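You operate a simulated robot arm through the tools that you are given. There is no shell and no other tool. Be economical: measure what you need, move in short steps, check, and stop when the job is done.

You are at the controls of a simulated two-armed robot. One attempt, no reset.

TASK
Paint over the blemish on the trailer tyre, and close the paint pot again.
Fine: hold the white pot to turn its lid; use the black brush and put it back. Set down upright: black brush.

It is judged by the outcome, as a careful person would: the job done as asked, and still so three seconds after it is handed in. It fails if anything else is knocked over, pushed out of place, dropped, spilled or broken. Lids that push on must go on centred and level and be pressed home; caps that screw on are set level and turned clockwise until they are tight.

THE ROBOT
Two 7-joint arms with two-finger grippers on one trunk, on a base that drives. Base frame: it is fixed to the floor where the robot stands at the start and does not move with it; the origin is under the middle of the robot, x ahead of it, y to its left, z up; the surface under the hand at the start is at about z = 820. Units: mm, degrees, N and s.
The left shoulder is at the start at [78, 151, 988], the right one opposite. With the tool pointing down near the work surface each hand reaches from about 280 to 800 mm from the robot's upright axis, wherever it stands, measured 20 degrees to its own side. Places, roughly: blue wheel jig [750, 2250, 1000]; lube pot [500, 2500, 1000]; orange wheel jig [750, 2750, 1000]; top of the low grey table [600, 0, 800]; white brush (4x4x13 cm) [400, 2600, 1000]; white wheel jig [750, 1750, 1000]. Payload 2.54 kg a hand.
The TCP of each hand is the grasp point between the finger pads, 30 mm short of the fingertips. In the tool frame z runs along the fingers and y along their closing line. Largest opening 116 mm; the body of the gripper starts 95 mm behind the TCP.
Orientation is told as [roll, pitch, yaw] about the base's x, y, z axes, in that order, counted from this pose: with the fingers straight down and closing along the base's y, the tool's x points along the base's -x, its y along +y and its z along -z.

THE INTERFACE
- The arms move only by the tool arm_command. It takes "left_rows", "right_rows" or both (then of equal length, played together; a hand with none holds still); each is a list of rows, each an object of numbers (a shift or turn left out is 0, a gripper value left out holds the last): "wx", "wy", "wz": the turn, a rotation vector about the base's x, y, z in units of 6 degrees (1.0 is 6 degrees); "x", "y", "z": the shift along the base's x, y, z in units of 25 mm (1.0 is 25 mm); "gripper": the closure, from 0 (fully open) to 1 (shut). In form: [{"wx": .., "wy": .., "wz": .., "x": .., "y": .., "z": .., "gripper": ..}, ...]. A call has 1 to 8 rows; each row shifts and turns the commanded pose from where the row before left it. A call with a number of a shift or a turn outside -1 to 1 is refused whole. Each row takes 0.2 s and may step no farther than 50 mm and 8.6 degrees from the row before; otherwise, or with a gripper value out of range, the whole call is refused. A pose out of reach is approached as far as the arm can. The call stops where the force on the tool passes 90 N (or 10 N more than at its start, if that is more) or the arm is blocked; 0.2 s more then pass. Each finger travels about 72 mm/s and halts on what it meets, pressing with about 38 N; the grip force reading is that of the motor and also rises with nothing between the fingers. The clock runs only during rows and for 0.2 s after the last one: add rows that do not move to give the fingers time. The reply holds the time, the measured pose of the TCP, the force on the tool along the base axes, the opening and the grip force, in the units named above and with some noise, with the torque about the TCP (base axes, N m) and any sound that the robot's microphone picked up.
- Cameras (640 x 400 px; columns grow to the right, rows downward): "scene" is now at [140.9, -53.8, 1121.7]; the picture's right is [-0.59, -0.81, 0.00], its down [-0.34, 0.25, -0.91] and it looks along [0.73, -0.53, -0.42] (base axes); focal length 254 px, centre (320, 200). "left" rides on the left gripper at [69, 15, -122] in its tool frame; the picture's right is [-0.21, 0.98, 0.00], its down [-0.83, -0.18, -0.53] and it looks along [-0.52, -0.11, 0.85] (tool axes); focal length 251 px, centre (320, 200). "right" rides on the right gripper at [69, -15, -122] in its tool frame; the picture's right is [0.21, 0.98, 0.00], its down [-0.83, 0.18, -0.53] and it looks along [-0.52, 0.11, 0.85] (tool axes); focal length 251 px, centre (320, 200). There is no depth. A picture from a camera that has moved, and an enlarged one, comes with that camera's place and axes in the base frame and with its lens.
- grab_frame(camera): a new picture of that camera. The clock stands still meanwhile.
- slide_trunk(by): slides the trunk up (or, below 0, down) by that many mm; the arms and the scene camera ride with it, the base frame stays. It gives what a move gives, with no picture.
- drive_base(legs): drives the robot by 1 to 6 legs, each [ahead, left, turn to the left] in mm, mm and degrees, along the robot's own axes; the way and the turn of a leg run together, so that a leg with both is an arc; at most 1500 mm and 180 degrees a leg. The arms and the cameras ride along, it lands a little off, and it stops where it bumps. It gives what a move gives.
- pan_tilt(pan, tilt): turns the head with the scene camera to pan (to the left, within 80 degrees either way) and tilt (down, from -29 to 69), counted from straight ahead of the robot. It gives what a move gives.
- inspect(camera, box): a new picture of the part [left, top, right, bottom] of that camera's present view, enlarged. The clock stands still meanwhile.
- finish_job(): hands the job in; it is judged then, once.

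Work in short steps. Places have to be worked out from the pictures, the camera data and where the tool is seen: move nearer, look again, correct. Check each grasp and each placing, and mend what went wrong. You have 120 turns and 88 pictures in all, those below and enlarged ones among them. Open the grippers and draw the arms clear of the work before you hand the job in, unless the task says otherwise; then end with one line.

The tools are called as a command line: name --argument value ..., lists and objects as JSON in quotes. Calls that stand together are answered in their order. arm_command: Moves the arms, as the interface text tells. Its arguments: {"type":"object","properties":{"left_rows":{"type":"array"},"right_rows":{"type":"array"}},"required":[]} The other tools are called the same way: slide_trunk (by) slides the trunk up or down; drive_base (legs) drives the base; pan_tilt (pan, tilt) turns the head that bears the scene camera; grab_frame (camera) takes a picture; inspect (camera, box) takes an enlarged picture of a part of a camera's view; finish_job () hands the job in.

At the start:

```text
time: 0.0
left_tcp_pos: [532.9, -0.2, 998.9]
left_orientation: [0.0, 0.1, -0.1]
left_contact_force: [0.4, -0.4, -0.2]
left_torque: [-0.02, 0.0, -0.02]
left_grip_width: 116.1
left_grasp_force: 0.0
right_tcp_pos: [320.5, -360.6, 999.9]
right_orientation: [0.0, -0.2, -0.2]
right_contact_force: [0.5, -0.7, -0.4]
right_torque: [0.03, -0.01, 0.02]
right_grip_width: 116.1
right_grasp_force: 0.1
trunk travel left (down, up): [-225.0, 64.0]
robot x, y, heading: [1.8, 1.2, -0.2]
head pan, tilt: [-35.8, 25.0]
```

scene: 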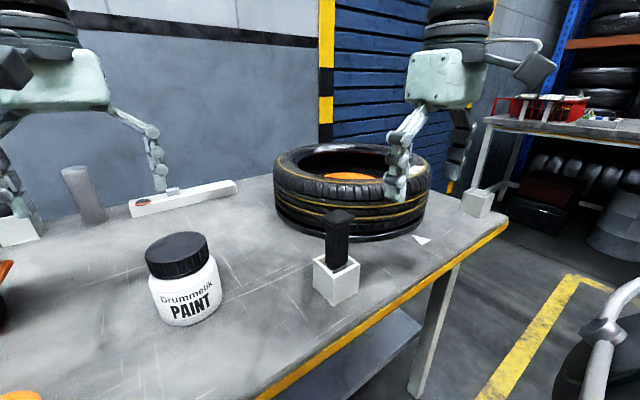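
right: 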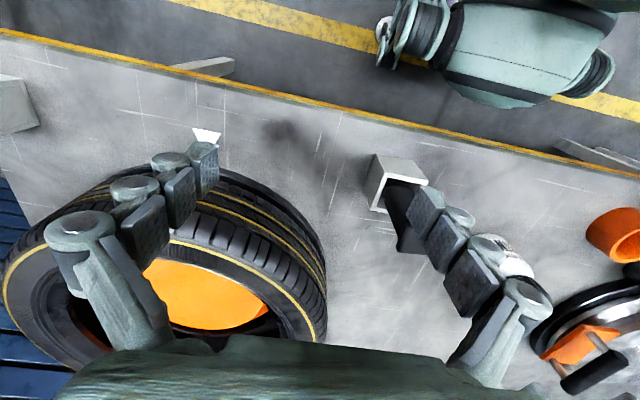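
left: 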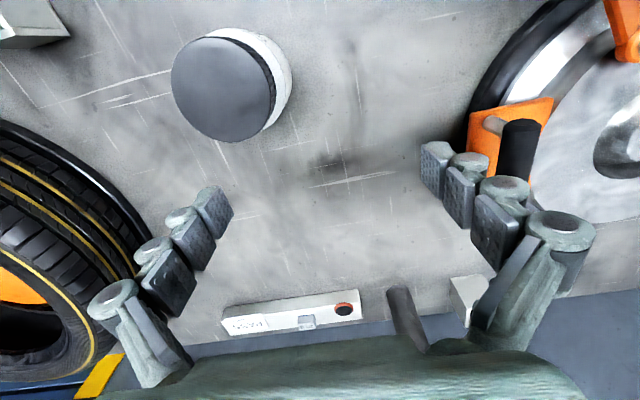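

The pot, the black brush in its white holder and a tyre lying on the table are in view. I look around for the blemish first, straight ahead and at the tyre.

inspect --camera "scene" --box '[250, 120, 510, 310]'

pan_tilt --pan 10 --tilt 30

grab_frame --camera "scene"

```text
2.11 times, centred on (380, 215) of scene
camera zoom: at [140.9, -53.8, 1121.7], right [-0.59, -0.81, 0.0], down [-0.34, 0.25, -0.91], along [0.73, -0.53, -0.42], focal length 534 px, centre (194, 168)
```

zoom: 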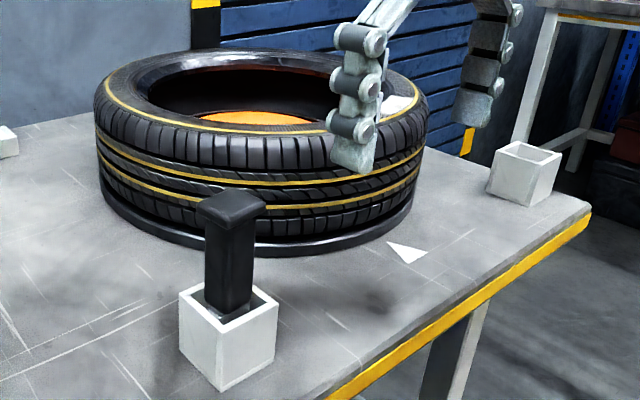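

```text
time: 1.1
left_tcp_pos: [530.9, -0.4, 1000.3]
left_orientation: [-0.1, 0.0, -0.1]
left_contact_force: [-0.1, 0.3, 0.9]
left_torque: [-0.01, 0.01, -0.02]
left_grip_width: 115.9
left_grasp_force: 0.1
right_tcp_pos: [320.7, -360.6, 1000.5]
right_orientation: [0.0, 0.0, -0.1]
right_contact_force: [-0.6, -0.4, -0.3]
right_torque: [0.0, 0.01, 0.02]
right_grip_width: 116.0
right_grasp_force: 0.1
trunk travel left (down, up): [-225.0, 64.0]
robot x, y, heading: [2.2, -1.5, 0.2]
head pan, tilt: [10.0, 30.0]
```

```text
83 pictures are left
camera scene: at [155.3, 15.7, 1113.8], right [0.17, -0.98, 0.0], down [-0.49, -0.09, -0.87], along [0.85, 0.15, -0.5], focal length 254 px, centre (320, 200)
```

scene: 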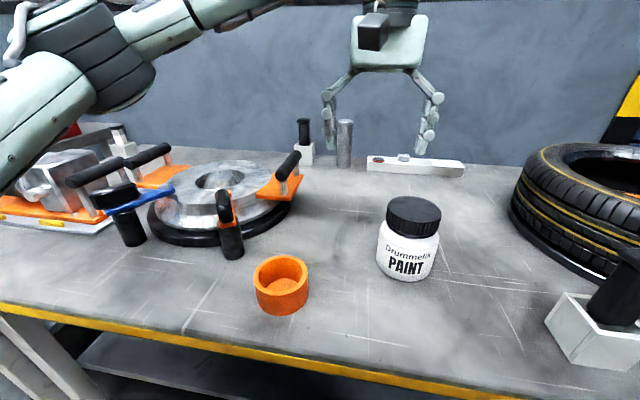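

There is a second black thing in a holder at the back. I zoom in on that and on the left part, then look at the tyre from the head turned right and further afield to the left.

inspect --camera "scene" --box '[270, 100, 480, 220]'

pan_tilt --pan 78 --tilt 5

grab_frame --camera "scene"

pan_tilt --pan -50 --tilt 25

grab_frame --camera "scene"

```text
3.05 times, centred on (375, 160) of scene
camera zoom: at [155.3, 15.7, 1113.8], right [0.17, -0.98, 0.0], down [-0.49, -0.09, -0.87], along [0.85, 0.15, -0.5], focal length 773 px, centre (152, 322)
```

zoom: 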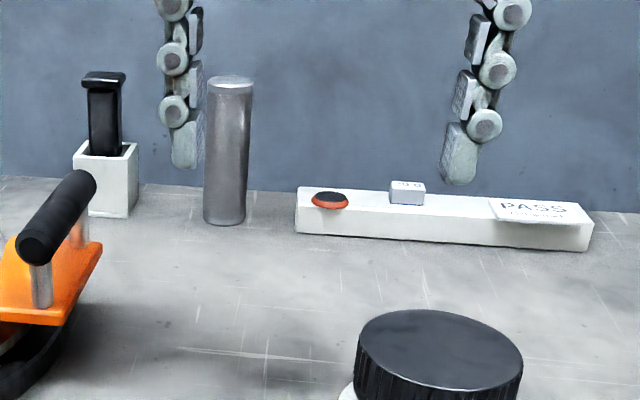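

```text
time: 2.5
left_tcp_pos: [531.4, -1.3, 1000.3]
left_orientation: [0.0, 0.1, -0.1]
left_contact_force: [-0.8, 0.2, 0.8]
left_torque: [-0.02, 0.03, 0.0]
left_grip_width: 116.0
left_grasp_force: 0.0
right_tcp_pos: [320.9, -360.2, 1000.2]
right_orientation: [0.0, -0.1, -0.1]
right_contact_force: [-0.5, -0.7, -0.6]
right_torque: [0.01, 0.0, 0.02]
right_grip_width: 116.0
right_grasp_force: 0.0
trunk travel left (down, up): [-225.0, 64.0]
robot x, y, heading: [-1.8, -1.3, 0.1]
head pan, tilt: [78.0, 5.0]
```

```text
81 pictures are left
camera scene: at [85.4, 89.9, 1154.1], right [0.98, -0.21, 0.0], down [-0.02, -0.09, -1.0], along [0.21, 0.97, -0.09], focal length 254 px, centre (320, 200)
```

scene: 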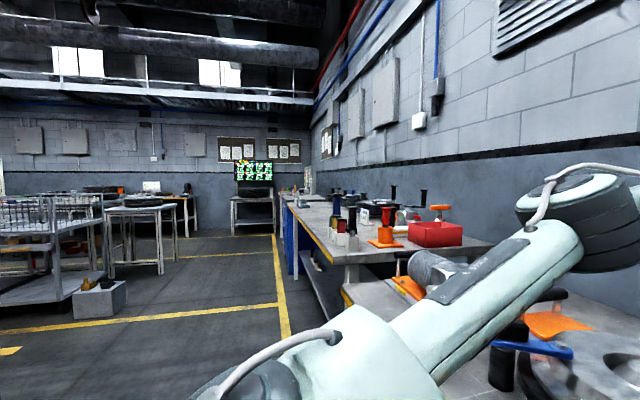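

```text
time: 4.6
left_tcp_pos: [531.0, -1.6, 999.1]
left_orientation: [0.0, -0.1, -0.1]
left_contact_force: [0.6, -0.5, -0.6]
left_torque: [0.0, -0.01, 0.01]
left_grip_width: 116.1
left_grasp_force: 0.1
right_tcp_pos: [320.0, -360.9, 1000.1]
right_orientation: [0.0, 0.0, -0.2]
right_contact_force: [0.5, 0.5, -0.9]
right_torque: [-0.01, 0.03, -0.02]
right_grip_width: 116.1
right_grasp_force: 0.1
trunk travel left (down, up): [-225.0, 64.0]
robot x, y, heading: [-2.2, 1.4, 0.1]
head pan, tilt: [-50.0, 25.0]
```

```text
80 pictures are left
camera scene: at [125.5, -70.4, 1121.7], right [-0.77, -0.64, 0.0], down [-0.27, 0.32, -0.91], along [0.58, -0.69, -0.42], focal length 254 px, centre (320, 200)
```

scene: 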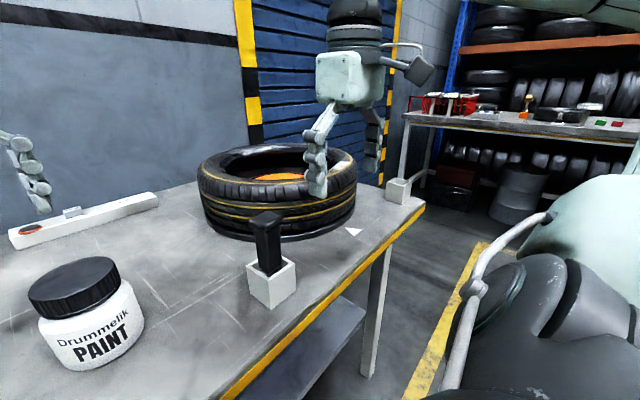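

No blemish is clear yet; a pale spot on the tyre's top near the right hand's finger may be it. I raise the right hand 150 mm and look down on the tyre.

arm_command --right_rows '[{"z": 1}, {"z": 1}, {"z": 1}, {"z": 1}, {"z": 1, "y": -1}, {"z": 1, "y": -1}, {"y": -1}, {"y": -1}]'

grab_frame --camera "right"

inspect --camera "scene" --box '[180, 120, 440, 310]'

```text
time: 6.4
left_tcp_pos: [532.1, -0.7, 999.9]
left_orientation: [0.0, 0.0, 0.0]
left_contact_force: [-0.1, -0.8, 0.4]
left_torque: [-0.01, 0.03, 0.03]
left_grip_width: 115.9
left_grasp_force: 0.1
right_tcp_pos: [319.1, -461.4, 1150.4]
right_orientation: [0.1, -0.2, 0.0]
right_contact_force: [0.0, -0.1, 0.8]
right_torque: [0.0, 0.0, -0.02]
right_grip_width: 115.8
right_grasp_force: 0.1
trunk travel left (down, up): [-225.0, 64.0]
robot x, y, heading: [-1.4, -3.0, 0.0]
head pan, tilt: [-50.0, 25.0]
```

```text
79 pictures are left
camera right: at [249.6, -476.0, 1271.3], right [-0.21, 0.98, 0.0], down [0.82, 0.18, 0.54], along [0.52, 0.11, -0.84], focal length 251 px, centre (320, 200)
```

right: 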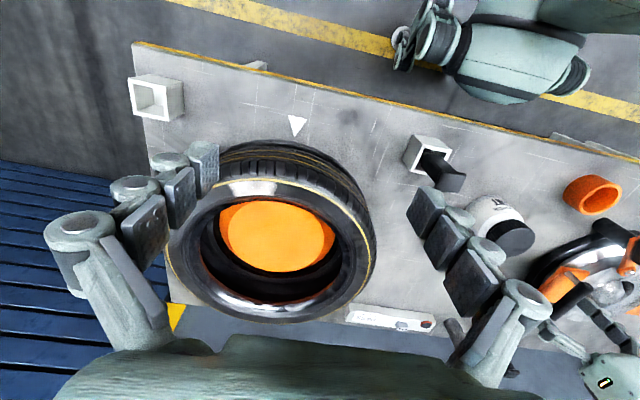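

```text
2.11 times, centred on (310, 215) of scene
camera zoom: at [125.4, -70.6, 1121.7], right [-0.77, -0.64, 0.0], down [-0.27, 0.32, -0.91], along [0.58, -0.69, -0.42], focal length 534 px, centre (341, 168)
```

zoom: 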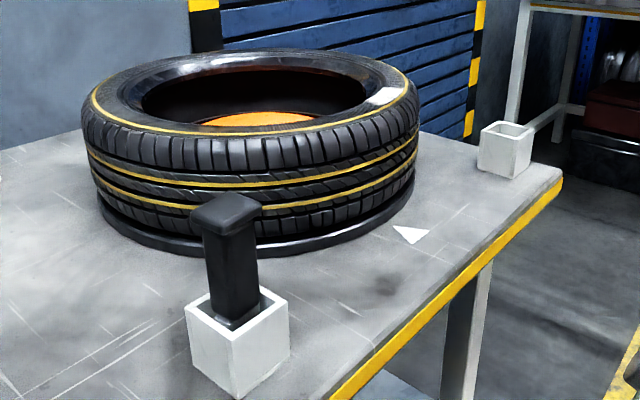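

A white patch shows on the tyre's upper sidewall, on the near side. I zoom on it in the hand camera.

inspect --camera "right" --box '[160, 100, 390, 250]'

inspect --camera "right" --box '[380, 100, 640, 270]'

```text
2.67 times, centred on (275, 175) of right
camera zoom: at [249.6, -476.0, 1271.3], right [-0.21, 0.98, 0.0], down [0.82, 0.18, 0.54], along [0.52, 0.11, -0.84], focal length 670 px, centre (440, 267)
```

zoom: 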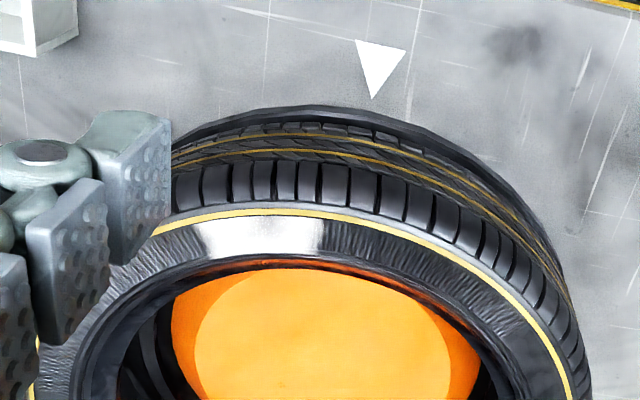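

```text
2.35 times, centred on (510, 185) of right
camera zoom: at [249.6, -476.0, 1271.3], right [-0.21, 0.98, 0.0], down [0.82, 0.18, 0.54], along [0.52, 0.11, -0.84], focal length 592 px, centre (-127, 235)
```

zoom: 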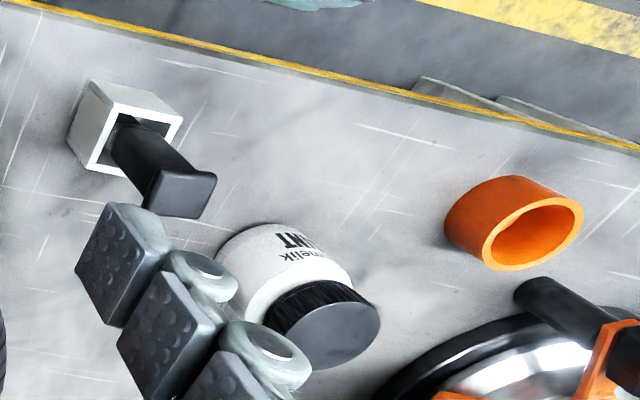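

The white patch lies at about (455,-538,944) on the tyre's upper sidewall. Now I measure the pot: head toward it, zoomed.

pan_tilt --pan -10 --tilt 30

inspect --camera "scene" --box '[220, 120, 480, 290]'

inspect --camera "left" --box '[120, 0, 380, 170]'

```text
time: 7.5
left_tcp_pos: [532.7, -1.5, 1000.7]
left_orientation: [0.0, 0.0, 0.0]
left_contact_force: [-0.8, 0.0, 0.3]
left_torque: [0.0, 0.04, 0.0]
left_grip_width: 116.3
left_grasp_force: 0.0
right_tcp_pos: [318.9, -460.9, 1149.0]
right_orientation: [0.1, -0.1, -0.2]
right_contact_force: [-0.3, 0.1, 0.9]
right_torque: [0.0, -0.01, -0.02]
right_grip_width: 115.9
right_grasp_force: 0.0
trunk travel left (down, up): [-225.0, 64.0]
robot x, y, heading: [-0.3, 3.1, -0.1]
head pan, tilt: [-10.0, 30.0]
```

```text
2.35 times, centred on (350, 205) of scene
camera zoom: at [155.3, -15.7, 1113.8], right [-0.17, -0.98, 0.0], down [-0.49, 0.09, -0.87], along [0.85, -0.15, -0.5], focal length 596 px, centre (249, 188)
```

zoom: 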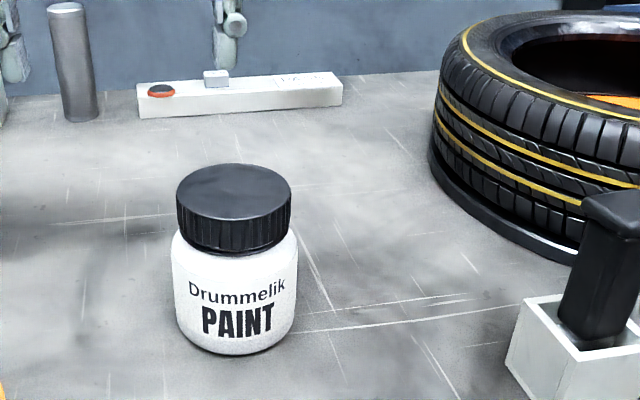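

```text
2.35 times, centred on (250, 85) of left
camera zoom: at [463.1, 13.9, 1121.9], right [0.21, 0.98, 0.0], down [0.83, -0.18, 0.53], along [0.52, -0.11, -0.85], focal length 592 px, centre (485, 471)
```

zoom: 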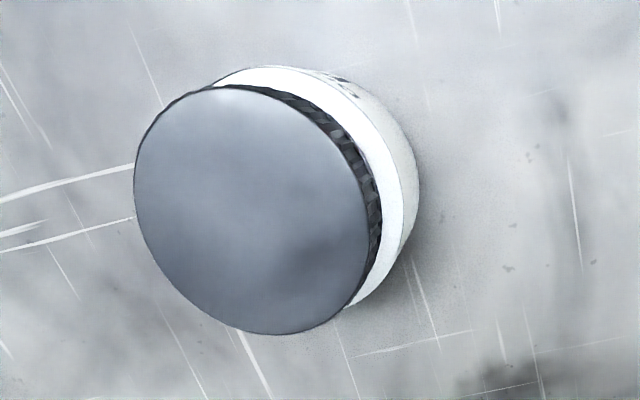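

The lid top centre is about (476,-63,920), lid Ø≈74, body Ø≈83, table ≈822; the lid's ribs say it screws. I'll hold the body with the right hand, tilted forward, descending over the pot, and turn the lid with the left; first the left is drawn aside while the right comes over.

arm_command --left_rows '[{"y": 1, "z": 0.8, "x": -0.45}, {"y": 1, "z": 0.8, "x": -0.45}, {"y": 1, "z": 0.8, "x": -0.45}, {"y": 1, "z": 0.8, "x": -0.45}, {"y": 1, "z": 0.8, "x": -0.45}, {"y": 1}, {"y": 1}, {}]' --right_rows '[{"wy": -1, "y": 1, "x": 0.4}, {"wy": -1, "y": 1, "x": 0.4}, {"wy": -1, "y": 1, "x": 0.4}, {"wy": -1, "y": 1, "x": 0.4}, {"wy": -1, "y": 1, "x": 0.4}, {"wy": -1, "y": 1, "x": 0.4}, {"wy": -1, "y": 1, "x": 0.4}, {"wy": -1, "y": 1, "x": 0.4}]'

arm_command --right_rows '[{"wy": -1, "y": 1, "x": 0.4}, {"wy": -1, "y": 1, "x": 0.4}, {"wz": 0.83, "y": 1, "x": 0.4}, {"wz": 0.83, "y": 1, "x": 0.4}, {"wz": 0.83, "y": 1, "x": 0.4}, {"wz": 0.83, "y": 1, "x": 0.4}, {"y": 1, "x": 0.4}, {"y": 0.92, "x": 0.28}]'

grab_frame --camera "scene"

```text
time: 9.3
left_tcp_pos: [474.3, 172.3, 1100.7]
left_orientation: [-0.1, -0.1, 0.0]
left_contact_force: [0.1, 0.4, -0.2]
left_torque: [-0.02, 0.02, -0.04]
left_grip_width: 116.0
left_grasp_force: 0.0
right_tcp_pos: [401.8, -259.5, 1149.5]
right_orientation: [0.1, -48.2, -0.2]
right_contact_force: [0.5, -0.3, 0.2]
right_torque: [-0.03, -0.01, -0.02]
right_grip_width: 116.0
right_grasp_force: 0.1
trunk travel left (down, up): [-225.0, 64.0]
robot x, y, heading: [4.1, 2.3, -0.0]
head pan, tilt: [-10.0, 30.0]
```

```text
time: 11.1
left_tcp_pos: [475.6, 172.5, 1100.6]
left_orientation: [0.0, 0.0, 0.0]
left_contact_force: [0.9, 0.0, -0.1]
left_torque: [-0.05, 0.02, -0.02]
left_grip_width: 116.2
left_grasp_force: 0.1
right_tcp_pos: [476.5, -62.8, 1150.0]
right_orientation: [0.0, -60.2, 19.9]
right_contact_force: [-0.5, 0.9, 0.3]
right_torque: [0.02, -0.03, 0.0]
right_grip_width: 116.2
right_grasp_force: 0.1
trunk travel left (down, up): [-225.0, 64.0]
robot x, y, heading: [-0.4, 4.2, -0.2]
head pan, tilt: [-10.0, 30.0]
```

```text
73 pictures are left
camera scene: at [155.4, -15.2, 1113.7], right [-0.17, -0.98, 0.0], down [-0.49, 0.09, -0.87], along [0.85, -0.15, -0.5], focal length 254 px, centre (320, 200)
```

scene: 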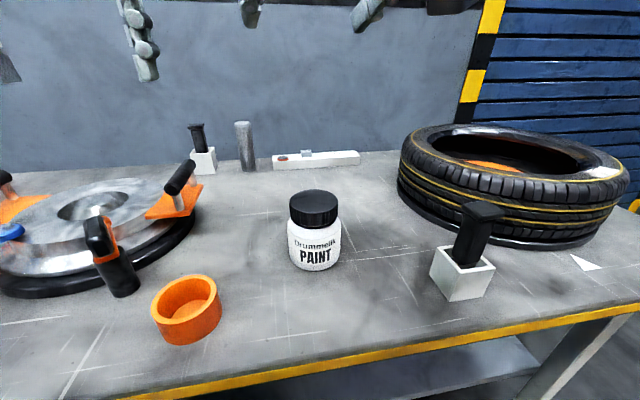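

The right hand is above the pot with clear air. I lower it to z≈1000 and check its alignment.

arm_command --right_rows '[{"z": -1}, {"z": -1}, {"z": -1}, {"z": -1}, {"z": -1}, {"z": -1}]'

grab_frame --camera "right"

grab_frame --camera "scene"

```text
time: 12.5
left_tcp_pos: [476.4, 172.1, 1100.8]
left_orientation: [0.0, 0.1, 0.0]
left_contact_force: [0.3, -0.5, -0.5]
left_torque: [-0.01, 0.04, 0.03]
left_grip_width: 115.7
left_grasp_force: 0.0
right_tcp_pos: [476.9, -63.0, 1000.6]
right_orientation: [0.1, -60.2, 19.7]
right_contact_force: [-0.1, 0.2, 0.0]
right_torque: [-0.03, 0.0, 0.03]
right_grip_width: 116.0
right_grasp_force: 0.1
trunk travel left (down, up): [-225.0, 64.0]
robot x, y, heading: [1.9, -0.2, -0.0]
head pan, tilt: [-10.0, 30.0]
```

```text
72 pictures are left
camera right: at [349.7, -124.7, 1001.2], right [-0.43, 0.88, -0.18], down [-0.11, 0.15, 0.98], along [0.9, 0.44, 0.03], focal length 251 px, centre (320, 200)
```

right: 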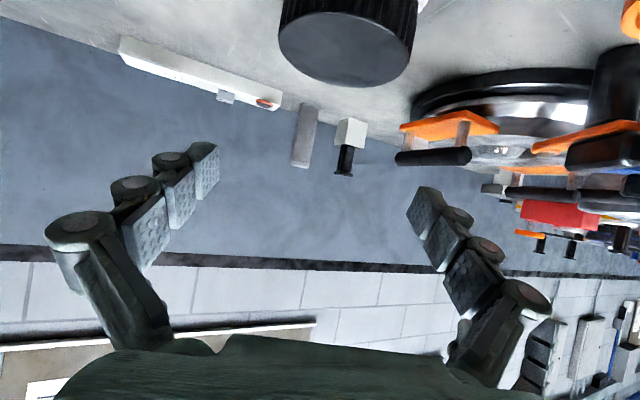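

```text
71 pictures are left
camera scene: at [155.5, -15.7, 1113.7], right [-0.17, -0.98, 0.0], down [-0.49, 0.09, -0.87], along [0.85, -0.15, -0.5], focal length 254 px, centre (320, 200)
```

scene: 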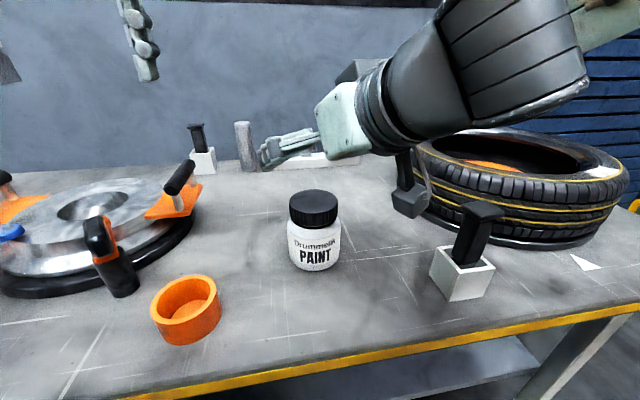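

Alignment agrees with my pot estimate (475,-64). I lower on, checking the camera stalk and wrist against the brush.

arm_command --right_rows '[{"z": -1}, {"z": -1}, {"z": -1}]'

grab_frame --camera "scene"

```text
time: 13.3
left_tcp_pos: [476.1, 171.6, 1098.6]
left_orientation: [0.0, 0.0, -0.1]
left_contact_force: [0.3, -0.1, 0.0]
left_torque: [0.0, -0.02, 0.0]
left_grip_width: 115.8
left_grasp_force: 0.0
right_tcp_pos: [496.4, -55.3, 931.7]
right_orientation: [0.2, -60.0, 19.7]
right_contact_force: [0.4, -0.5, 0.7]
right_torque: [-0.01, -0.01, -0.02]
right_grip_width: 115.9
right_grasp_force: 0.0
right hand out of reach, approached as far as the arm can: row 1, 2, 3
trunk travel left (down, up): [-225.0, 64.0]
robot x, y, heading: [-2.3, 0.1, -0.1]
head pan, tilt: [-10.0, 30.0]
```

```text
70 pictures are left
camera scene: at [155.6, -15.6, 1113.7], right [-0.17, -0.98, 0.0], down [-0.49, 0.09, -0.87], along [0.85, -0.15, -0.5], focal length 254 px, centre (320, 200)
```

scene: 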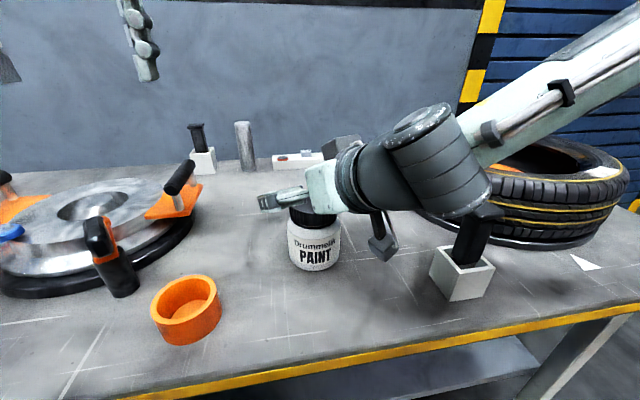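

The right arm is too folded for this pose. I lift it back, then drive the base back 150 mm for more room.

arm_command --right_rows '[{"z": 1}, {"z": 1}, {"z": 1}, {"z": 1}, {"z": 1}]'

drive_base --legs '[[-150, 0, 0]]'

```text
time: 14.5
left_tcp_pos: [475.7, 172.6, 1100.4]
left_orientation: [0.0, 0.0, 0.0]
left_contact_force: [-0.5, 0.6, 0.0]
left_torque: [0.01, 0.01, 0.01]
left_grip_width: 116.1
left_grasp_force: 0.0
right_tcp_pos: [496.8, -54.6, 1057.0]
right_orientation: [0.2, -60.3, 19.8]
right_contact_force: [0.0, 0.3, -0.5]
right_torque: [0.01, 0.03, -0.01]
right_grip_width: 116.1
right_grasp_force: 0.2
trunk travel left (down, up): [-225.0, 64.0]
robot x, y, heading: [0.6, -3.2, 0.1]
head pan, tilt: [-10.0, 30.0]
```

```text
time: 15.9
left_tcp_pos: [323.8, 172.1, 1101.0]
left_orientation: [0.1, -0.1, 0.0]
left_contact_force: [-0.9, 0.6, -0.4]
left_torque: [-0.02, -0.06, 0.02]
left_grip_width: 115.9
left_grasp_force: 0.0
right_tcp_pos: [344.1, -54.6, 1055.8]
right_orientation: [0.2, -60.2, 19.7]
right_contact_force: [0.2, 0.7, 0.6]
right_torque: [0.03, -0.01, -0.01]
right_grip_width: 116.0
right_grasp_force: 0.1
trunk travel left (down, up): [-225.0, 64.0]
robot x, y, heading: [-153.3, 1.5, -0.1]
head pan, tilt: [-10.0, 30.0]
```

Now both hands go forward again; the right to (476,-63,≈975).

arm_command --left_rows '[{"x": 1}, {"x": 1}, {"x": 1}, {"x": 1}, {"x": 1}, {"x": 1}, {}]' --right_rows '[{"x": 0.88, "y": -0.06, "z": -0.37}, {"x": 0.88, "y": -0.06, "z": -0.37}, {"x": 0.88, "y": -0.06, "z": -0.37}, {"x": 0.88, "y": -0.06, "z": -0.37}, {"x": 0.88, "y": -0.06, "z": -0.37}, {"x": 0.88, "y": -0.06, "z": -0.37}, {"z": -0.8}]'

grab_frame --camera "scene"

```text
time: 17.5
left_tcp_pos: [474.3, 170.2, 1099.1]
left_orientation: [0.0, 0.0, -0.2]
left_contact_force: [-0.4, 0.5, -0.4]
left_torque: [0.0, -0.01, 0.02]
left_grip_width: 115.9
left_grasp_force: 0.0
right_tcp_pos: [479.1, -63.5, 983.0]
right_orientation: [0.0, -60.1, 19.9]
right_contact_force: [-0.1, 0.2, -0.4]
right_torque: [-0.02, 0.03, -0.02]
right_grip_width: 115.8
right_grasp_force: 0.0
trunk travel left (down, up): [-225.0, 64.0]
robot x, y, heading: [-149.9, -1.0, 0.0]
head pan, tilt: [-10.0, 30.0]
```

```text
69 pictures are left
camera scene: at [3.2, -15.7, 1113.8], right [-0.18, -0.98, 0.0], down [-0.49, 0.09, -0.87], along [0.85, -0.15, -0.5], focal length 254 px, centre (320, 200)
```

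scene: 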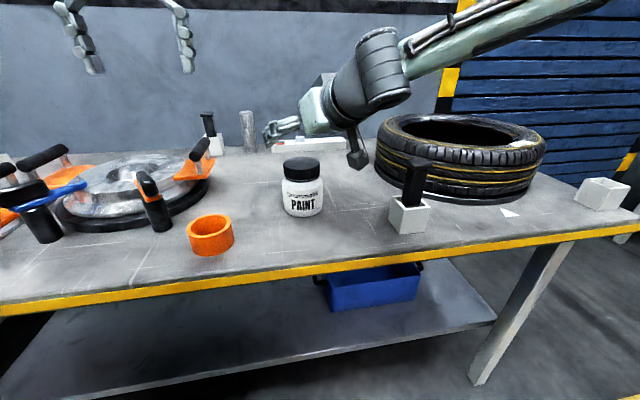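

Lower in a short step to check reach.

arm_command --right_rows '[{"z": -1, "x": -0.1}, {"z": -1}]'

```text
time: 18.1
left_tcp_pos: [474.0, 170.1, 1099.3]
left_orientation: [0.0, 0.0, -0.1]
left_contact_force: [0.0, 0.0, -0.4]
left_torque: [0.01, 0.04, 0.0]
left_grip_width: 116.1
left_grasp_force: 0.0
right_tcp_pos: [474.7, -64.9, 930.6]
right_orientation: [0.2, -60.2, 19.6]
right_contact_force: [-0.5, 0.0, 0.1]
right_torque: [-0.05, 0.01, -0.03]
right_grip_width: 115.9
right_grasp_force: 0.1
trunk travel left (down, up): [-225.0, 64.0]
robot x, y, heading: [-150.4, 0.7, -0.2]
head pan, tilt: [-10.0, 30.0]
```

In reach. Two more steps toward 868, then look.

arm_command --right_rows '[{"z": -1}, {"z": -1}, {"z": -0.5}]'

inspect --camera "scene" --box '[230, 80, 470, 240]'

grab_frame --camera "right"

```text
time: 18.9
left_tcp_pos: [473.0, 169.6, 1098.1]
left_orientation: [-0.1, 0.0, -0.1]
left_contact_force: [-0.1, -0.5, -0.5]
left_torque: [-0.03, -0.03, 0.01]
left_grip_width: 116.0
left_grasp_force: 0.1
right_tcp_pos: [475.1, -63.7, 867.9]
right_orientation: [0.3, -60.2, 19.6]
right_contact_force: [0.1, -0.7, -0.1]
right_torque: [0.02, -0.01, 0.0]
right_grip_width: 116.2
right_grasp_force: 0.0
trunk travel left (down, up): [-225.0, 64.0]
robot x, y, heading: [-150.5, 2.8, -0.2]
head pan, tilt: [-10.0, 30.0]
```

```text
2.50 times, centred on (350, 160) of scene
camera zoom: at [3.4, -15.7, 1113.7], right [-0.18, -0.98, 0.0], down [-0.49, 0.09, -0.87], along [0.85, -0.15, -0.5], focal length 634 px, centre (245, 300)
```

zoom: 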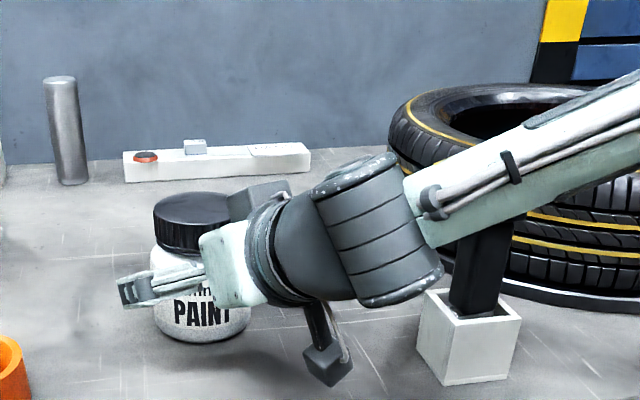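

```text
67 pictures are left
camera right: at [348.0, -125.8, 868.4], right [-0.43, 0.88, -0.18], down [-0.11, 0.15, 0.98], along [0.9, 0.44, 0.03], focal length 251 px, centre (320, 200)
```

right: 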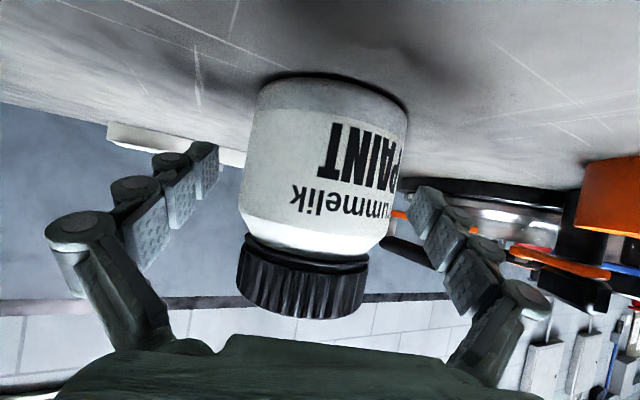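

The pot stands centred between the right fingers. I close them on the body.

arm_command --right_rows '[{"gripper": 0.2}, {"gripper": 0.25}, {"gripper": 0.4}, {"gripper": 1}, {}]'

grab_frame --camera "scene"

```text
time: 20.1
left_tcp_pos: [473.9, 170.3, 1098.8]
left_orientation: [0.0, 0.0, -0.2]
left_contact_force: [0.6, -0.8, 0.0]
left_torque: [0.03, -0.03, 0.02]
left_grip_width: 116.1
left_grasp_force: 0.0
right_tcp_pos: [475.5, -63.3, 868.5]
right_orientation: [0.1, -60.0, 19.6]
right_contact_force: [-0.5, -1.4, 0.7]
right_torque: [0.02, -0.03, -0.03]
right_grip_width: 81.8
right_grasp_force: 37.9
trunk travel left (down, up): [-225.0, 64.0]
robot x, y, heading: [-148.6, -0.6, -0.2]
head pan, tilt: [-10.0, 30.0]
```

```text
66 pictures are left
camera scene: at [3.2, -15.9, 1113.8], right [-0.18, -0.98, 0.0], down [-0.49, 0.09, -0.87], along [0.85, -0.15, -0.5], focal length 254 px, centre (320, 200)
```

scene: 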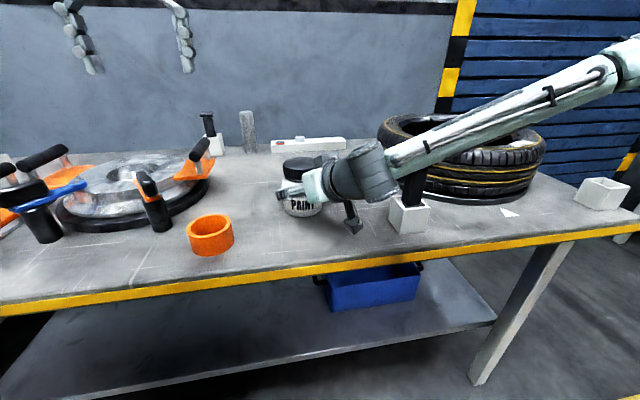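

The pot is held at 81.8 mm. The left hand now comes over the lid with yaw −60°, to have room to turn anticlockwise.

arm_command --left_rows '[{"y": -0.94, "wz": -1}, {"y": -0.94, "wz": -1}, {"y": -0.94, "wz": -1}, {"y": -0.94, "wz": -1}, {"y": -0.94, "wz": -1}, {"y": -0.94, "wz": -1}, {"y": -0.94, "wz": -1}, {"y": -0.94, "wz": -1}]'

arm_command --left_rows '[{"y": -0.94, "wz": -1, "z": -0.5}, {"y": -0.9, "wz": -1, "z": -0.5}, {"z": -1}, {"z": -1}]'

grab_frame --camera "left"

inspect --camera "scene" --box '[200, 60, 460, 240]'

```text
time: 21.9
left_tcp_pos: [421.9, -17.6, 1070.9]
left_orientation: [0.0, -0.2, -48.0]
left_contact_force: [0.0, 0.1, -0.5]
left_torque: [-0.03, -0.02, 0.02]
left_grip_width: 116.2
left_grasp_force: 0.1
left hand out of reach, approached as far as the arm can: row 5, 6, 7, 8
right_tcp_pos: [474.4, -63.8, 868.0]
right_orientation: [0.1, -60.1, 19.7]
right_contact_force: [-0.8, -0.7, 1.5]
right_torque: [0.1, 0.03, 0.04]
right_grip_width: 82.1
right_grasp_force: 38.0
trunk travel left (down, up): [-225.0, 64.0]
robot x, y, heading: [-152.8, -0.9, 0.2]
head pan, tilt: [-10.0, 30.0]
```

```text
time: 22.9
left_tcp_pos: [396.1, -41.4, 985.1]
left_orientation: [0.0, 0.0, -60.0]
left_contact_force: [-0.5, 0.0, -0.1]
left_torque: [-0.01, 0.02, -0.01]
left_grip_width: 115.9
left_grasp_force: 0.1
left hand out of reach, approached as far as the arm can: row 1, 2
right_tcp_pos: [475.3, -64.6, 867.3]
right_orientation: [0.1, -60.2, 19.6]
right_contact_force: [0.5, 0.1, 0.4]
right_torque: [0.06, -0.04, -0.07]
right_grip_width: 81.7
right_grasp_force: 37.7
trunk travel left (down, up): [-225.0, 64.0]
robot x, y, heading: [-152.3, -1.1, -0.2]
head pan, tilt: [-10.0, 30.0]
```

```text
65 pictures are left
camera left: at [375.2, 26.1, 1106.4], right [0.95, 0.3, 0.0], down [0.25, -0.81, 0.53], along [0.16, -0.51, -0.85], focal length 251 px, centre (320, 200)
```

left: 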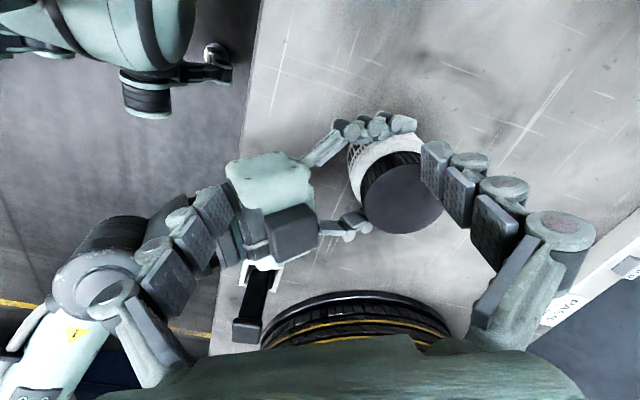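

```text
2.22 times, centred on (330, 150) of scene
camera zoom: at [3.2, -15.8, 1113.8], right [-0.18, -0.98, 0.0], down [-0.49, 0.09, -0.87], along [0.85, -0.15, -0.5], focal length 563 px, centre (298, 311)
```

zoom: 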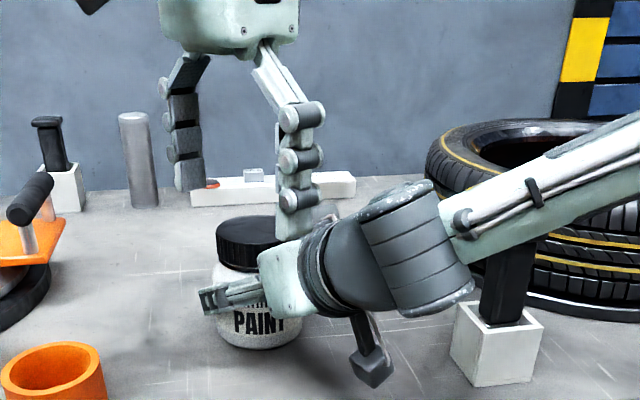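

Left reach at height is limited and the commanded pose re-anchored at (396,-41,985). I slide it horizontally over the lid at this height while turning back to about −40°.

arm_command --left_rows '[{"x": 0.4, "wz": 0.8}, {"x": 0.4, "wz": 0.8}, {"x": 0.8, "y": -0.3, "wz": 0.8}, {"x": 0.8, "y": -0.3, "wz": 0.8}, {"x": 0.8, "y": -0.3}]'

grab_frame --camera "left"

```text
time: 24.1
left_tcp_pos: [475.0, -63.0, 984.0]
left_orientation: [0.1, 0.0, -40.7]
left_contact_force: [-0.7, -0.1, -0.4]
left_torque: [0.01, 0.02, -0.05]
left_grip_width: 116.3
left_grasp_force: 0.0
right_tcp_pos: [473.7, -62.7, 869.1]
right_orientation: [0.1, -60.1, 19.7]
right_contact_force: [-1.5, -0.5, -0.3]
right_torque: [0.05, -0.02, 0.09]
right_grip_width: 81.9
right_grasp_force: 37.9
trunk travel left (down, up): [-225.0, 64.0]
robot x, y, heading: [-151.8, -2.7, 0.3]
head pan, tilt: [-10.0, 30.0]
```

```text
63 pictures are left
camera left: at [432.1, -6.9, 1105.6], right [0.8, 0.6, 0.0], down [0.51, -0.68, 0.53], along [0.32, -0.43, -0.85], focal length 251 px, centre (320, 200)
```

left: 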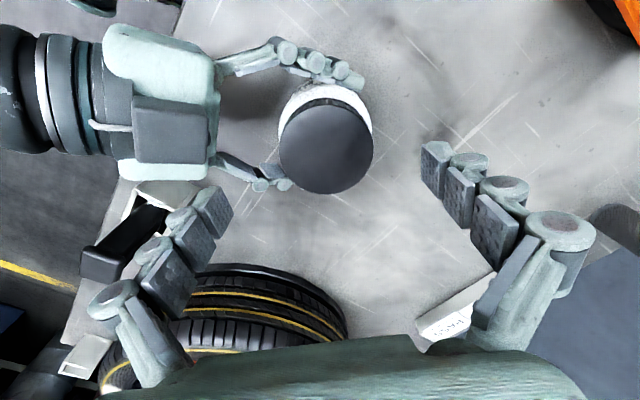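

Lid centre checks at (475,-59). I lower the left hand to z≈935 and close on the lid.

arm_command --left_rows '[{"z": -1, "y": 0.08, "gripper": 0.1}, {"z": -0.9, "y": 0.04}, {"gripper": 0.3}, {"gripper": 0.4}, {"gripper": 1}, {}]'

inspect --camera "scene" --box '[200, 60, 460, 240]'

```text
time: 25.5
left_tcp_pos: [475.3, -59.6, 938.9]
left_orientation: [0.1, -0.1, -40.8]
left_contact_force: [12.1, 7.8, 4.3]
left_torque: [0.38, -0.46, 0.06]
left_grip_width: 70.1
left_grasp_force: 38.2
right_tcp_pos: [475.4, -64.1, 868.5]
right_orientation: [0.1, -60.1, 19.6]
right_contact_force: [-9.2, -6.0, 1.3]
right_torque: [0.26, -0.52, -0.01]
right_grip_width: 81.9
right_grasp_force: 38.0
trunk travel left (down, up): [-225.0, 64.0]
robot x, y, heading: [-155.5, 0.5, 0.0]
head pan, tilt: [-10.0, 30.0]
```

```text
2.22 times, centred on (330, 150) of scene
camera zoom: at [3.0, -15.5, 1113.9], right [-0.18, -0.98, 0.0], down [-0.49, 0.09, -0.87], along [0.85, -0.15, -0.5], focal length 563 px, centre (298, 311)
```

zoom: 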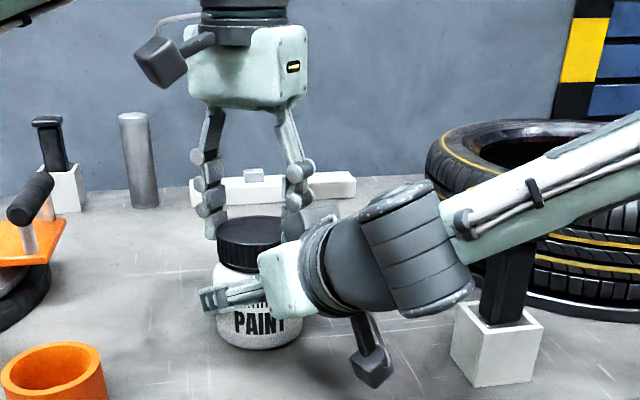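

Lid gripped (70 mm), with a little sideways force. I nudge to relieve it and turn the first 36° anticlockwise.

arm_command --left_rows '[{"x": 0.05, "y": 0.05}, {"wz": 1}, {"wz": 1}, {"wz": 1}, {"wz": 1}, {"wz": 1}, {"wz": 1}]'

```text
time: 27.1
left_tcp_pos: [474.6, -62.2, 937.1]
left_orientation: [-0.2, 0.0, -5.1]
left_contact_force: [-12.6, -11.3, 15.2]
left_torque: [0.02, 0.38, -0.08]
left_grip_width: 70.1
left_grasp_force: 38.3
right_tcp_pos: [475.8, -64.2, 868.6]
right_orientation: [0.1, -60.1, 19.6]
right_contact_force: [12.5, 7.6, -5.4]
right_torque: [-0.72, 0.29, 0.0]
right_grip_width: 81.7
right_grasp_force: 38.0
trunk travel left (down, up): [-225.0, 64.0]
robot x, y, heading: [-150.1, 1.4, -0.0]
head pan, tilt: [-10.0, 30.0]
```

The torque is small and an upward push appears: the lid is unscrewing. I keep turning with a slight rise.

arm_command --left_rows '[{"wz": 1, "z": 0.04, "x": -0.025, "y": -0.025}, {"wz": 1, "z": 0.02}, {"wz": 1, "z": 0.01}, {"wz": 1, "z": 0.01}, {"wz": 1, "z": 0.01}, {"wz": 1, "z": 0.01}, {"wz": 1, "z": 0.01}, {"wz": 1, "z": 0.01}]'

```text
time: 28.9
left_tcp_pos: [475.3, -62.1, 939.1]
left_orientation: [-0.2, 0.3, 43.1]
left_contact_force: [-1.9, -30.8, 0.0]
left_torque: [-0.91, 0.44, -0.08]
left_grip_width: 69.4
left_grasp_force: 37.7
right_tcp_pos: [474.9, -62.2, 868.7]
right_orientation: [0.2, -60.1, 20.0]
right_contact_force: [1.7, 30.2, -0.8]
right_torque: [-1.23, -0.24, 0.18]
right_grip_width: 81.7
right_grasp_force: 37.9
trunk travel left (down, up): [-225.0, 64.0]
robot x, y, heading: [-153.7, 2.4, 0.0]
head pan, tilt: [-10.0, 30.0]
```

I relieve the sideways push (y −1.5 mm) and turn on to about +85°.

arm_command --left_rows '[{"y": -0.06}, {"wz": 1, "z": 0.01}, {"wz": 1, "z": 0.01}, {"wz": 1, "z": 0.01}, {"wz": 1, "z": 0.01}, {"wz": 1, "z": 0.01}, {"wz": 1, "z": 0.01}, {"wz": 1, "z": 0.01}]'

inspect --camera "scene" --box '[200, 60, 460, 240]'

```text
time: 30.7
left_tcp_pos: [478.2, -62.2, 940.4]
left_orientation: [-0.3, 0.4, 85.2]
left_contact_force: [13.1, -25.8, -7.2]
left_torque: [-0.85, -0.18, -0.1]
left_grip_width: 70.3
left_grasp_force: 37.9
right_tcp_pos: [473.5, -60.8, 868.5]
right_orientation: [0.5, -60.0, 19.9]
right_contact_force: [-14.4, 26.0, 3.2]
right_torque: [-1.02, -0.93, 0.16]
right_grip_width: 82.5
right_grasp_force: 38.6
trunk travel left (down, up): [-225.0, 64.0]
robot x, y, heading: [-149.1, -0.7, -0.2]
head pan, tilt: [-10.0, 30.0]
```

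```text
2.22 times, centred on (330, 150) of scene
camera zoom: at [3.6, -15.7, 1113.7], right [-0.18, -0.98, 0.0], down [-0.49, 0.09, -0.87], along [0.85, -0.15, -0.5], focal length 563 px, centre (298, 311)
```

zoom: 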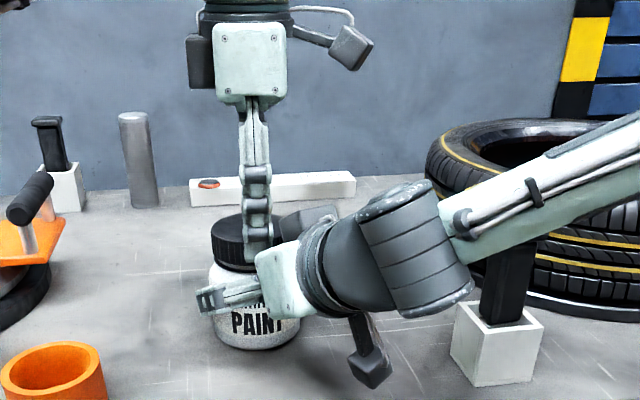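

I keep the grip and turn on further while the wrist allows, easing sideways by the force.

arm_command --left_rows '[{"x": 0.03, "y": -0.05}, {"wz": 1, "z": 0.01}, {"wz": 1, "z": 0.01}, {"wz": 1, "z": 0.01}, {"wz": 1, "z": 0.01}, {"wz": 1, "z": 0.01}, {"wz": 1, "z": 0.01}, {"wz": 1, "z": 0.01}]'

```text
time: 32.5
left_tcp_pos: [479.5, -62.8, 941.9]
left_orientation: [-0.2, 0.4, 127.3]
left_contact_force: [26.4, -10.2, -16.3]
left_torque: [-0.53, -1.3, -0.1]
left_grip_width: 70.0
left_grasp_force: 38.1
right_tcp_pos: [474.5, -62.6, 868.0]
right_orientation: [0.4, -60.0, 19.7]
right_contact_force: [-26.4, 10.9, 12.4]
right_torque: [-0.25, -0.77, 0.11]
right_grip_width: 82.8
right_grasp_force: 38.0
trunk travel left (down, up): [-225.0, 64.0]
robot x, y, heading: [-153.2, 0.1, -0.1]
head pan, tilt: [-10.0, 30.0]
```

The sideways force rotates with the hand, so a small grip offset; I correct with it and turn on without rising.

arm_command --left_rows '[{"x": 0.06, "y": -0.02}, {"wz": 1}, {"wz": 1}, {"wz": 1}, {"wz": 1}, {"wz": 1}]'

inspect --camera "scene" --box '[200, 60, 460, 240]'

```text
time: 33.9
left_tcp_pos: [481.5, -62.6, 943.3]
left_orientation: [0.0, 0.3, 157.3]
left_contact_force: [23.8, -5.6, -11.6]
left_torque: [-0.5, -1.22, -0.05]
left_grip_width: 70.1
left_grasp_force: 38.0
right_tcp_pos: [474.7, -64.1, 866.9]
right_orientation: [0.1, -60.1, 19.7]
right_contact_force: [-23.8, 5.0, 10.3]
right_torque: [0.22, -0.53, 0.09]
right_grip_width: 82.2
right_grasp_force: 38.1
trunk travel left (down, up): [-225.0, 64.0]
robot x, y, heading: [-154.1, -1.0, -0.3]
head pan, tilt: [-10.0, 30.0]
```

```text
2.22 times, centred on (330, 150) of scene
camera zoom: at [3.4, -15.7, 1113.8], right [-0.18, -0.98, 0.0], down [-0.49, 0.09, -0.87], along [0.85, -0.15, -0.5], focal length 563 px, centre (298, 311)
```

zoom: 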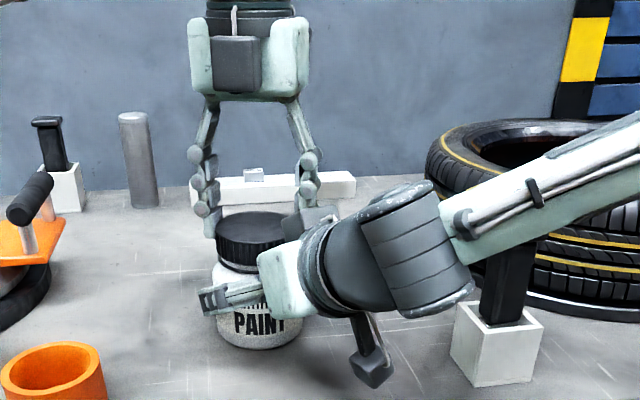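

The neck is showing: the lid has risen several mm. I turn on while the wrist still allows it.

arm_command --left_rows '[{"x": 0.05, "wz": 1}, {"wz": 1}, {"wz": 1}, {"wz": 1}, {"wz": 1}, {"wz": 1}]'

```text
time: 35.3
left_tcp_pos: [479.8, -62.5, 942.8]
left_orientation: [0.0, 0.0, -166.8]
left_contact_force: [11.2, -2.7, 0.7]
left_torque: [-0.05, -0.36, -0.13]
left_grip_width: 69.8
left_grasp_force: 38.0
right_tcp_pos: [475.9, -64.1, 868.0]
right_orientation: [0.1, -60.1, 19.6]
right_contact_force: [-10.1, -0.1, -0.3]
right_torque: [-0.15, -0.23, 0.2]
right_grip_width: 82.1
right_grasp_force: 37.9
trunk travel left (down, up): [-225.0, 64.0]
robot x, y, heading: [-149.3, -1.6, -0.3]
head pan, tilt: [-10.0, 30.0]
```

Still free. Another 48° with a small rise.

arm_command --left_rows '[{"x": 0.03, "wz": 1}, {"wz": 1, "z": 0.01}, {"wz": 1, "z": 0.01}, {"wz": 1, "z": 0.01}, {"wz": 1, "z": 0.01}, {"wz": 1, "z": 0.01}, {"wz": 1, "z": 0.01}, {"wz": 1, "z": 0.01}]'

```text
time: 37.1
left_tcp_pos: [479.9, -62.1, 943.7]
left_orientation: [-0.2, -0.1, -118.7]
left_contact_force: [-9.0, 12.6, -0.9]
left_torque: [0.23, 0.16, -0.16]
left_grip_width: 69.9
left_grasp_force: 37.7
right_tcp_pos: [476.2, -66.0, 869.1]
right_orientation: [0.1, -60.0, 19.4]
right_contact_force: [10.5, -11.6, 0.5]
right_torque: [0.64, 0.52, 0.11]
right_grip_width: 82.0
right_grasp_force: 37.7
trunk travel left (down, up): [-225.0, 64.0]
robot x, y, heading: [-151.7, 0.8, -0.2]
head pan, tilt: [-10.0, 30.0]
```

Forces are small. I test a 4 mm lift to see whether the lid is free.

arm_command --left_rows '[{"x": -0.02, "y": 0.03, "z": 0.08}, {"z": 0.08}]'

```text
time: 37.7
left_tcp_pos: [479.7, -63.0, 947.0]
left_orientation: [-0.1, 0.0, -118.9]
left_contact_force: [-9.5, 10.9, -6.3]
left_torque: [0.07, 0.09, -0.01]
left_grip_width: 69.9
left_grasp_force: 37.9
right_tcp_pos: [475.8, -64.1, 868.2]
right_orientation: [0.2, -60.2, 19.5]
right_contact_force: [9.8, -11.6, 1.5]
right_torque: [0.79, 0.63, -0.07]
right_grip_width: 82.0
right_grasp_force: 37.1
trunk travel left (down, up): [-225.0, 64.0]
robot x, y, heading: [-154.5, -3.8, -0.2]
head pan, tilt: [-10.0, 30.0]
```

The lid seems to come free. I lift another 10 mm and look.

arm_command --left_rows '[{"z": 0.2}, {"z": 0.2}]'

inspect --camera "scene" --box '[200, 60, 460, 240]'

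```text
time: 38.3
left_tcp_pos: [474.3, -61.8, 963.4]
left_orientation: [-0.1, -0.1, -119.1]
left_contact_force: [-31.9, 17.4, 26.4]
left_torque: [0.17, 0.76, -0.03]
left_grip_width: 32.6
left_grasp_force: 38.2
right_tcp_pos: [478.3, -71.4, 867.9]
right_orientation: [0.1, -60.1, 18.4]
right_contact_force: [35.1, -14.1, -15.8]
right_torque: [1.2, 1.5, -0.14]
right_grip_width: 82.8
right_grasp_force: 37.7
trunk travel left (down, up): [-225.0, 64.0]
robot x, y, heading: [-152.8, -2.1, -0.2]
head pan, tilt: [-10.0, 30.0]
```

```text
2.22 times, centred on (330, 150) of scene
camera zoom: at [2.0, -15.3, 1114.4], right [-0.17, -0.98, 0.0], down [-0.49, 0.09, -0.87], along [0.85, -0.15, -0.5], focal length 563 px, centre (298, 311)
```

zoom: 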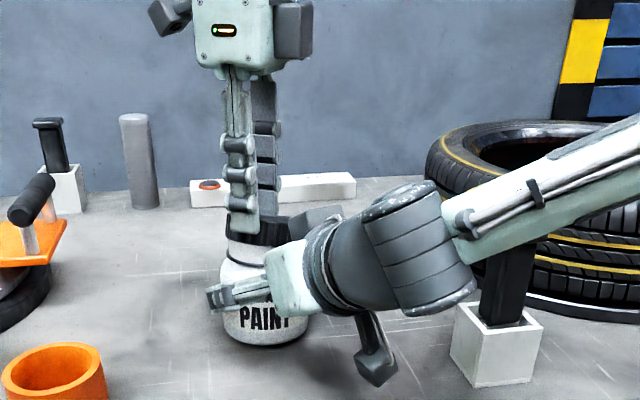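

The fingers slipped off the lid—it is not free yet. I open and lift the left hand clear at once.

arm_command --left_rows '[{"gripper": 0.6, "z": 0.3}, {"gripper": 0.3, "z": 0.5}, {"gripper": 0.2, "z": 0.3}, {}]'

grab_frame --camera "left"

inspect --camera "scene" --box '[240, 100, 400, 220]'

```text
time: 39.3
left_tcp_pos: [480.8, -63.0, 985.3]
left_orientation: [0.0, 0.0, -118.9]
left_contact_force: [0.3, 0.9, 0.7]
left_torque: [0.0, -0.01, 0.01]
left_grip_width: 92.6
left_grasp_force: 0.1
right_tcp_pos: [474.7, -63.0, 867.8]
right_orientation: [0.1, -60.1, 19.7]
right_contact_force: [-1.6, -0.2, -4.0]
right_torque: [-0.01, 0.05, 0.0]
right_grip_width: 82.2
right_grasp_force: 38.2
trunk travel left (down, up): [-225.0, 64.0]
robot x, y, heading: [-151.9, -0.9, -0.2]
head pan, tilt: [-10.0, 30.0]
```

```text
58 pictures are left
camera left: at [526.8, -9.9, 1107.2], right [0.75, -0.66, 0.0], down [-0.56, -0.64, 0.53], along [-0.35, -0.4, -0.85], focal length 251 px, centre (320, 200)
```

left: 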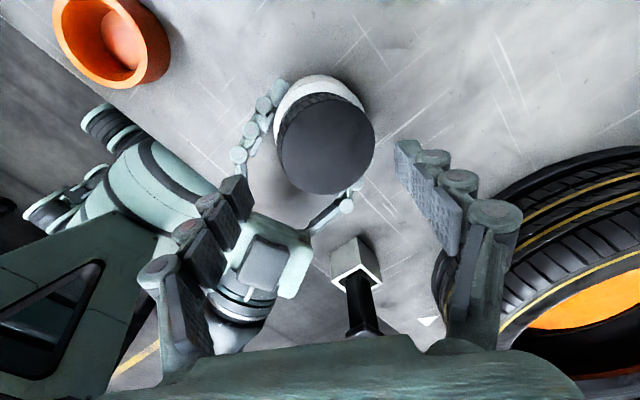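

```text
3.33 times, centred on (320, 160) of scene
camera zoom: at [3.6, -15.7, 1113.7], right [-0.18, -0.98, 0.0], down [-0.49, 0.09, -0.87], along [0.85, -0.15, -0.5], focal length 845 px, centre (320, 333)
```

zoom: 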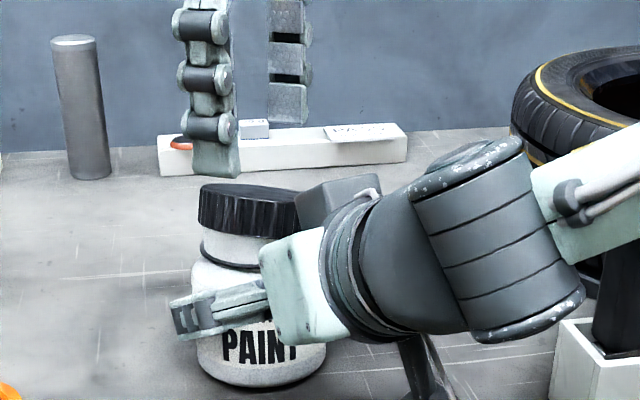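

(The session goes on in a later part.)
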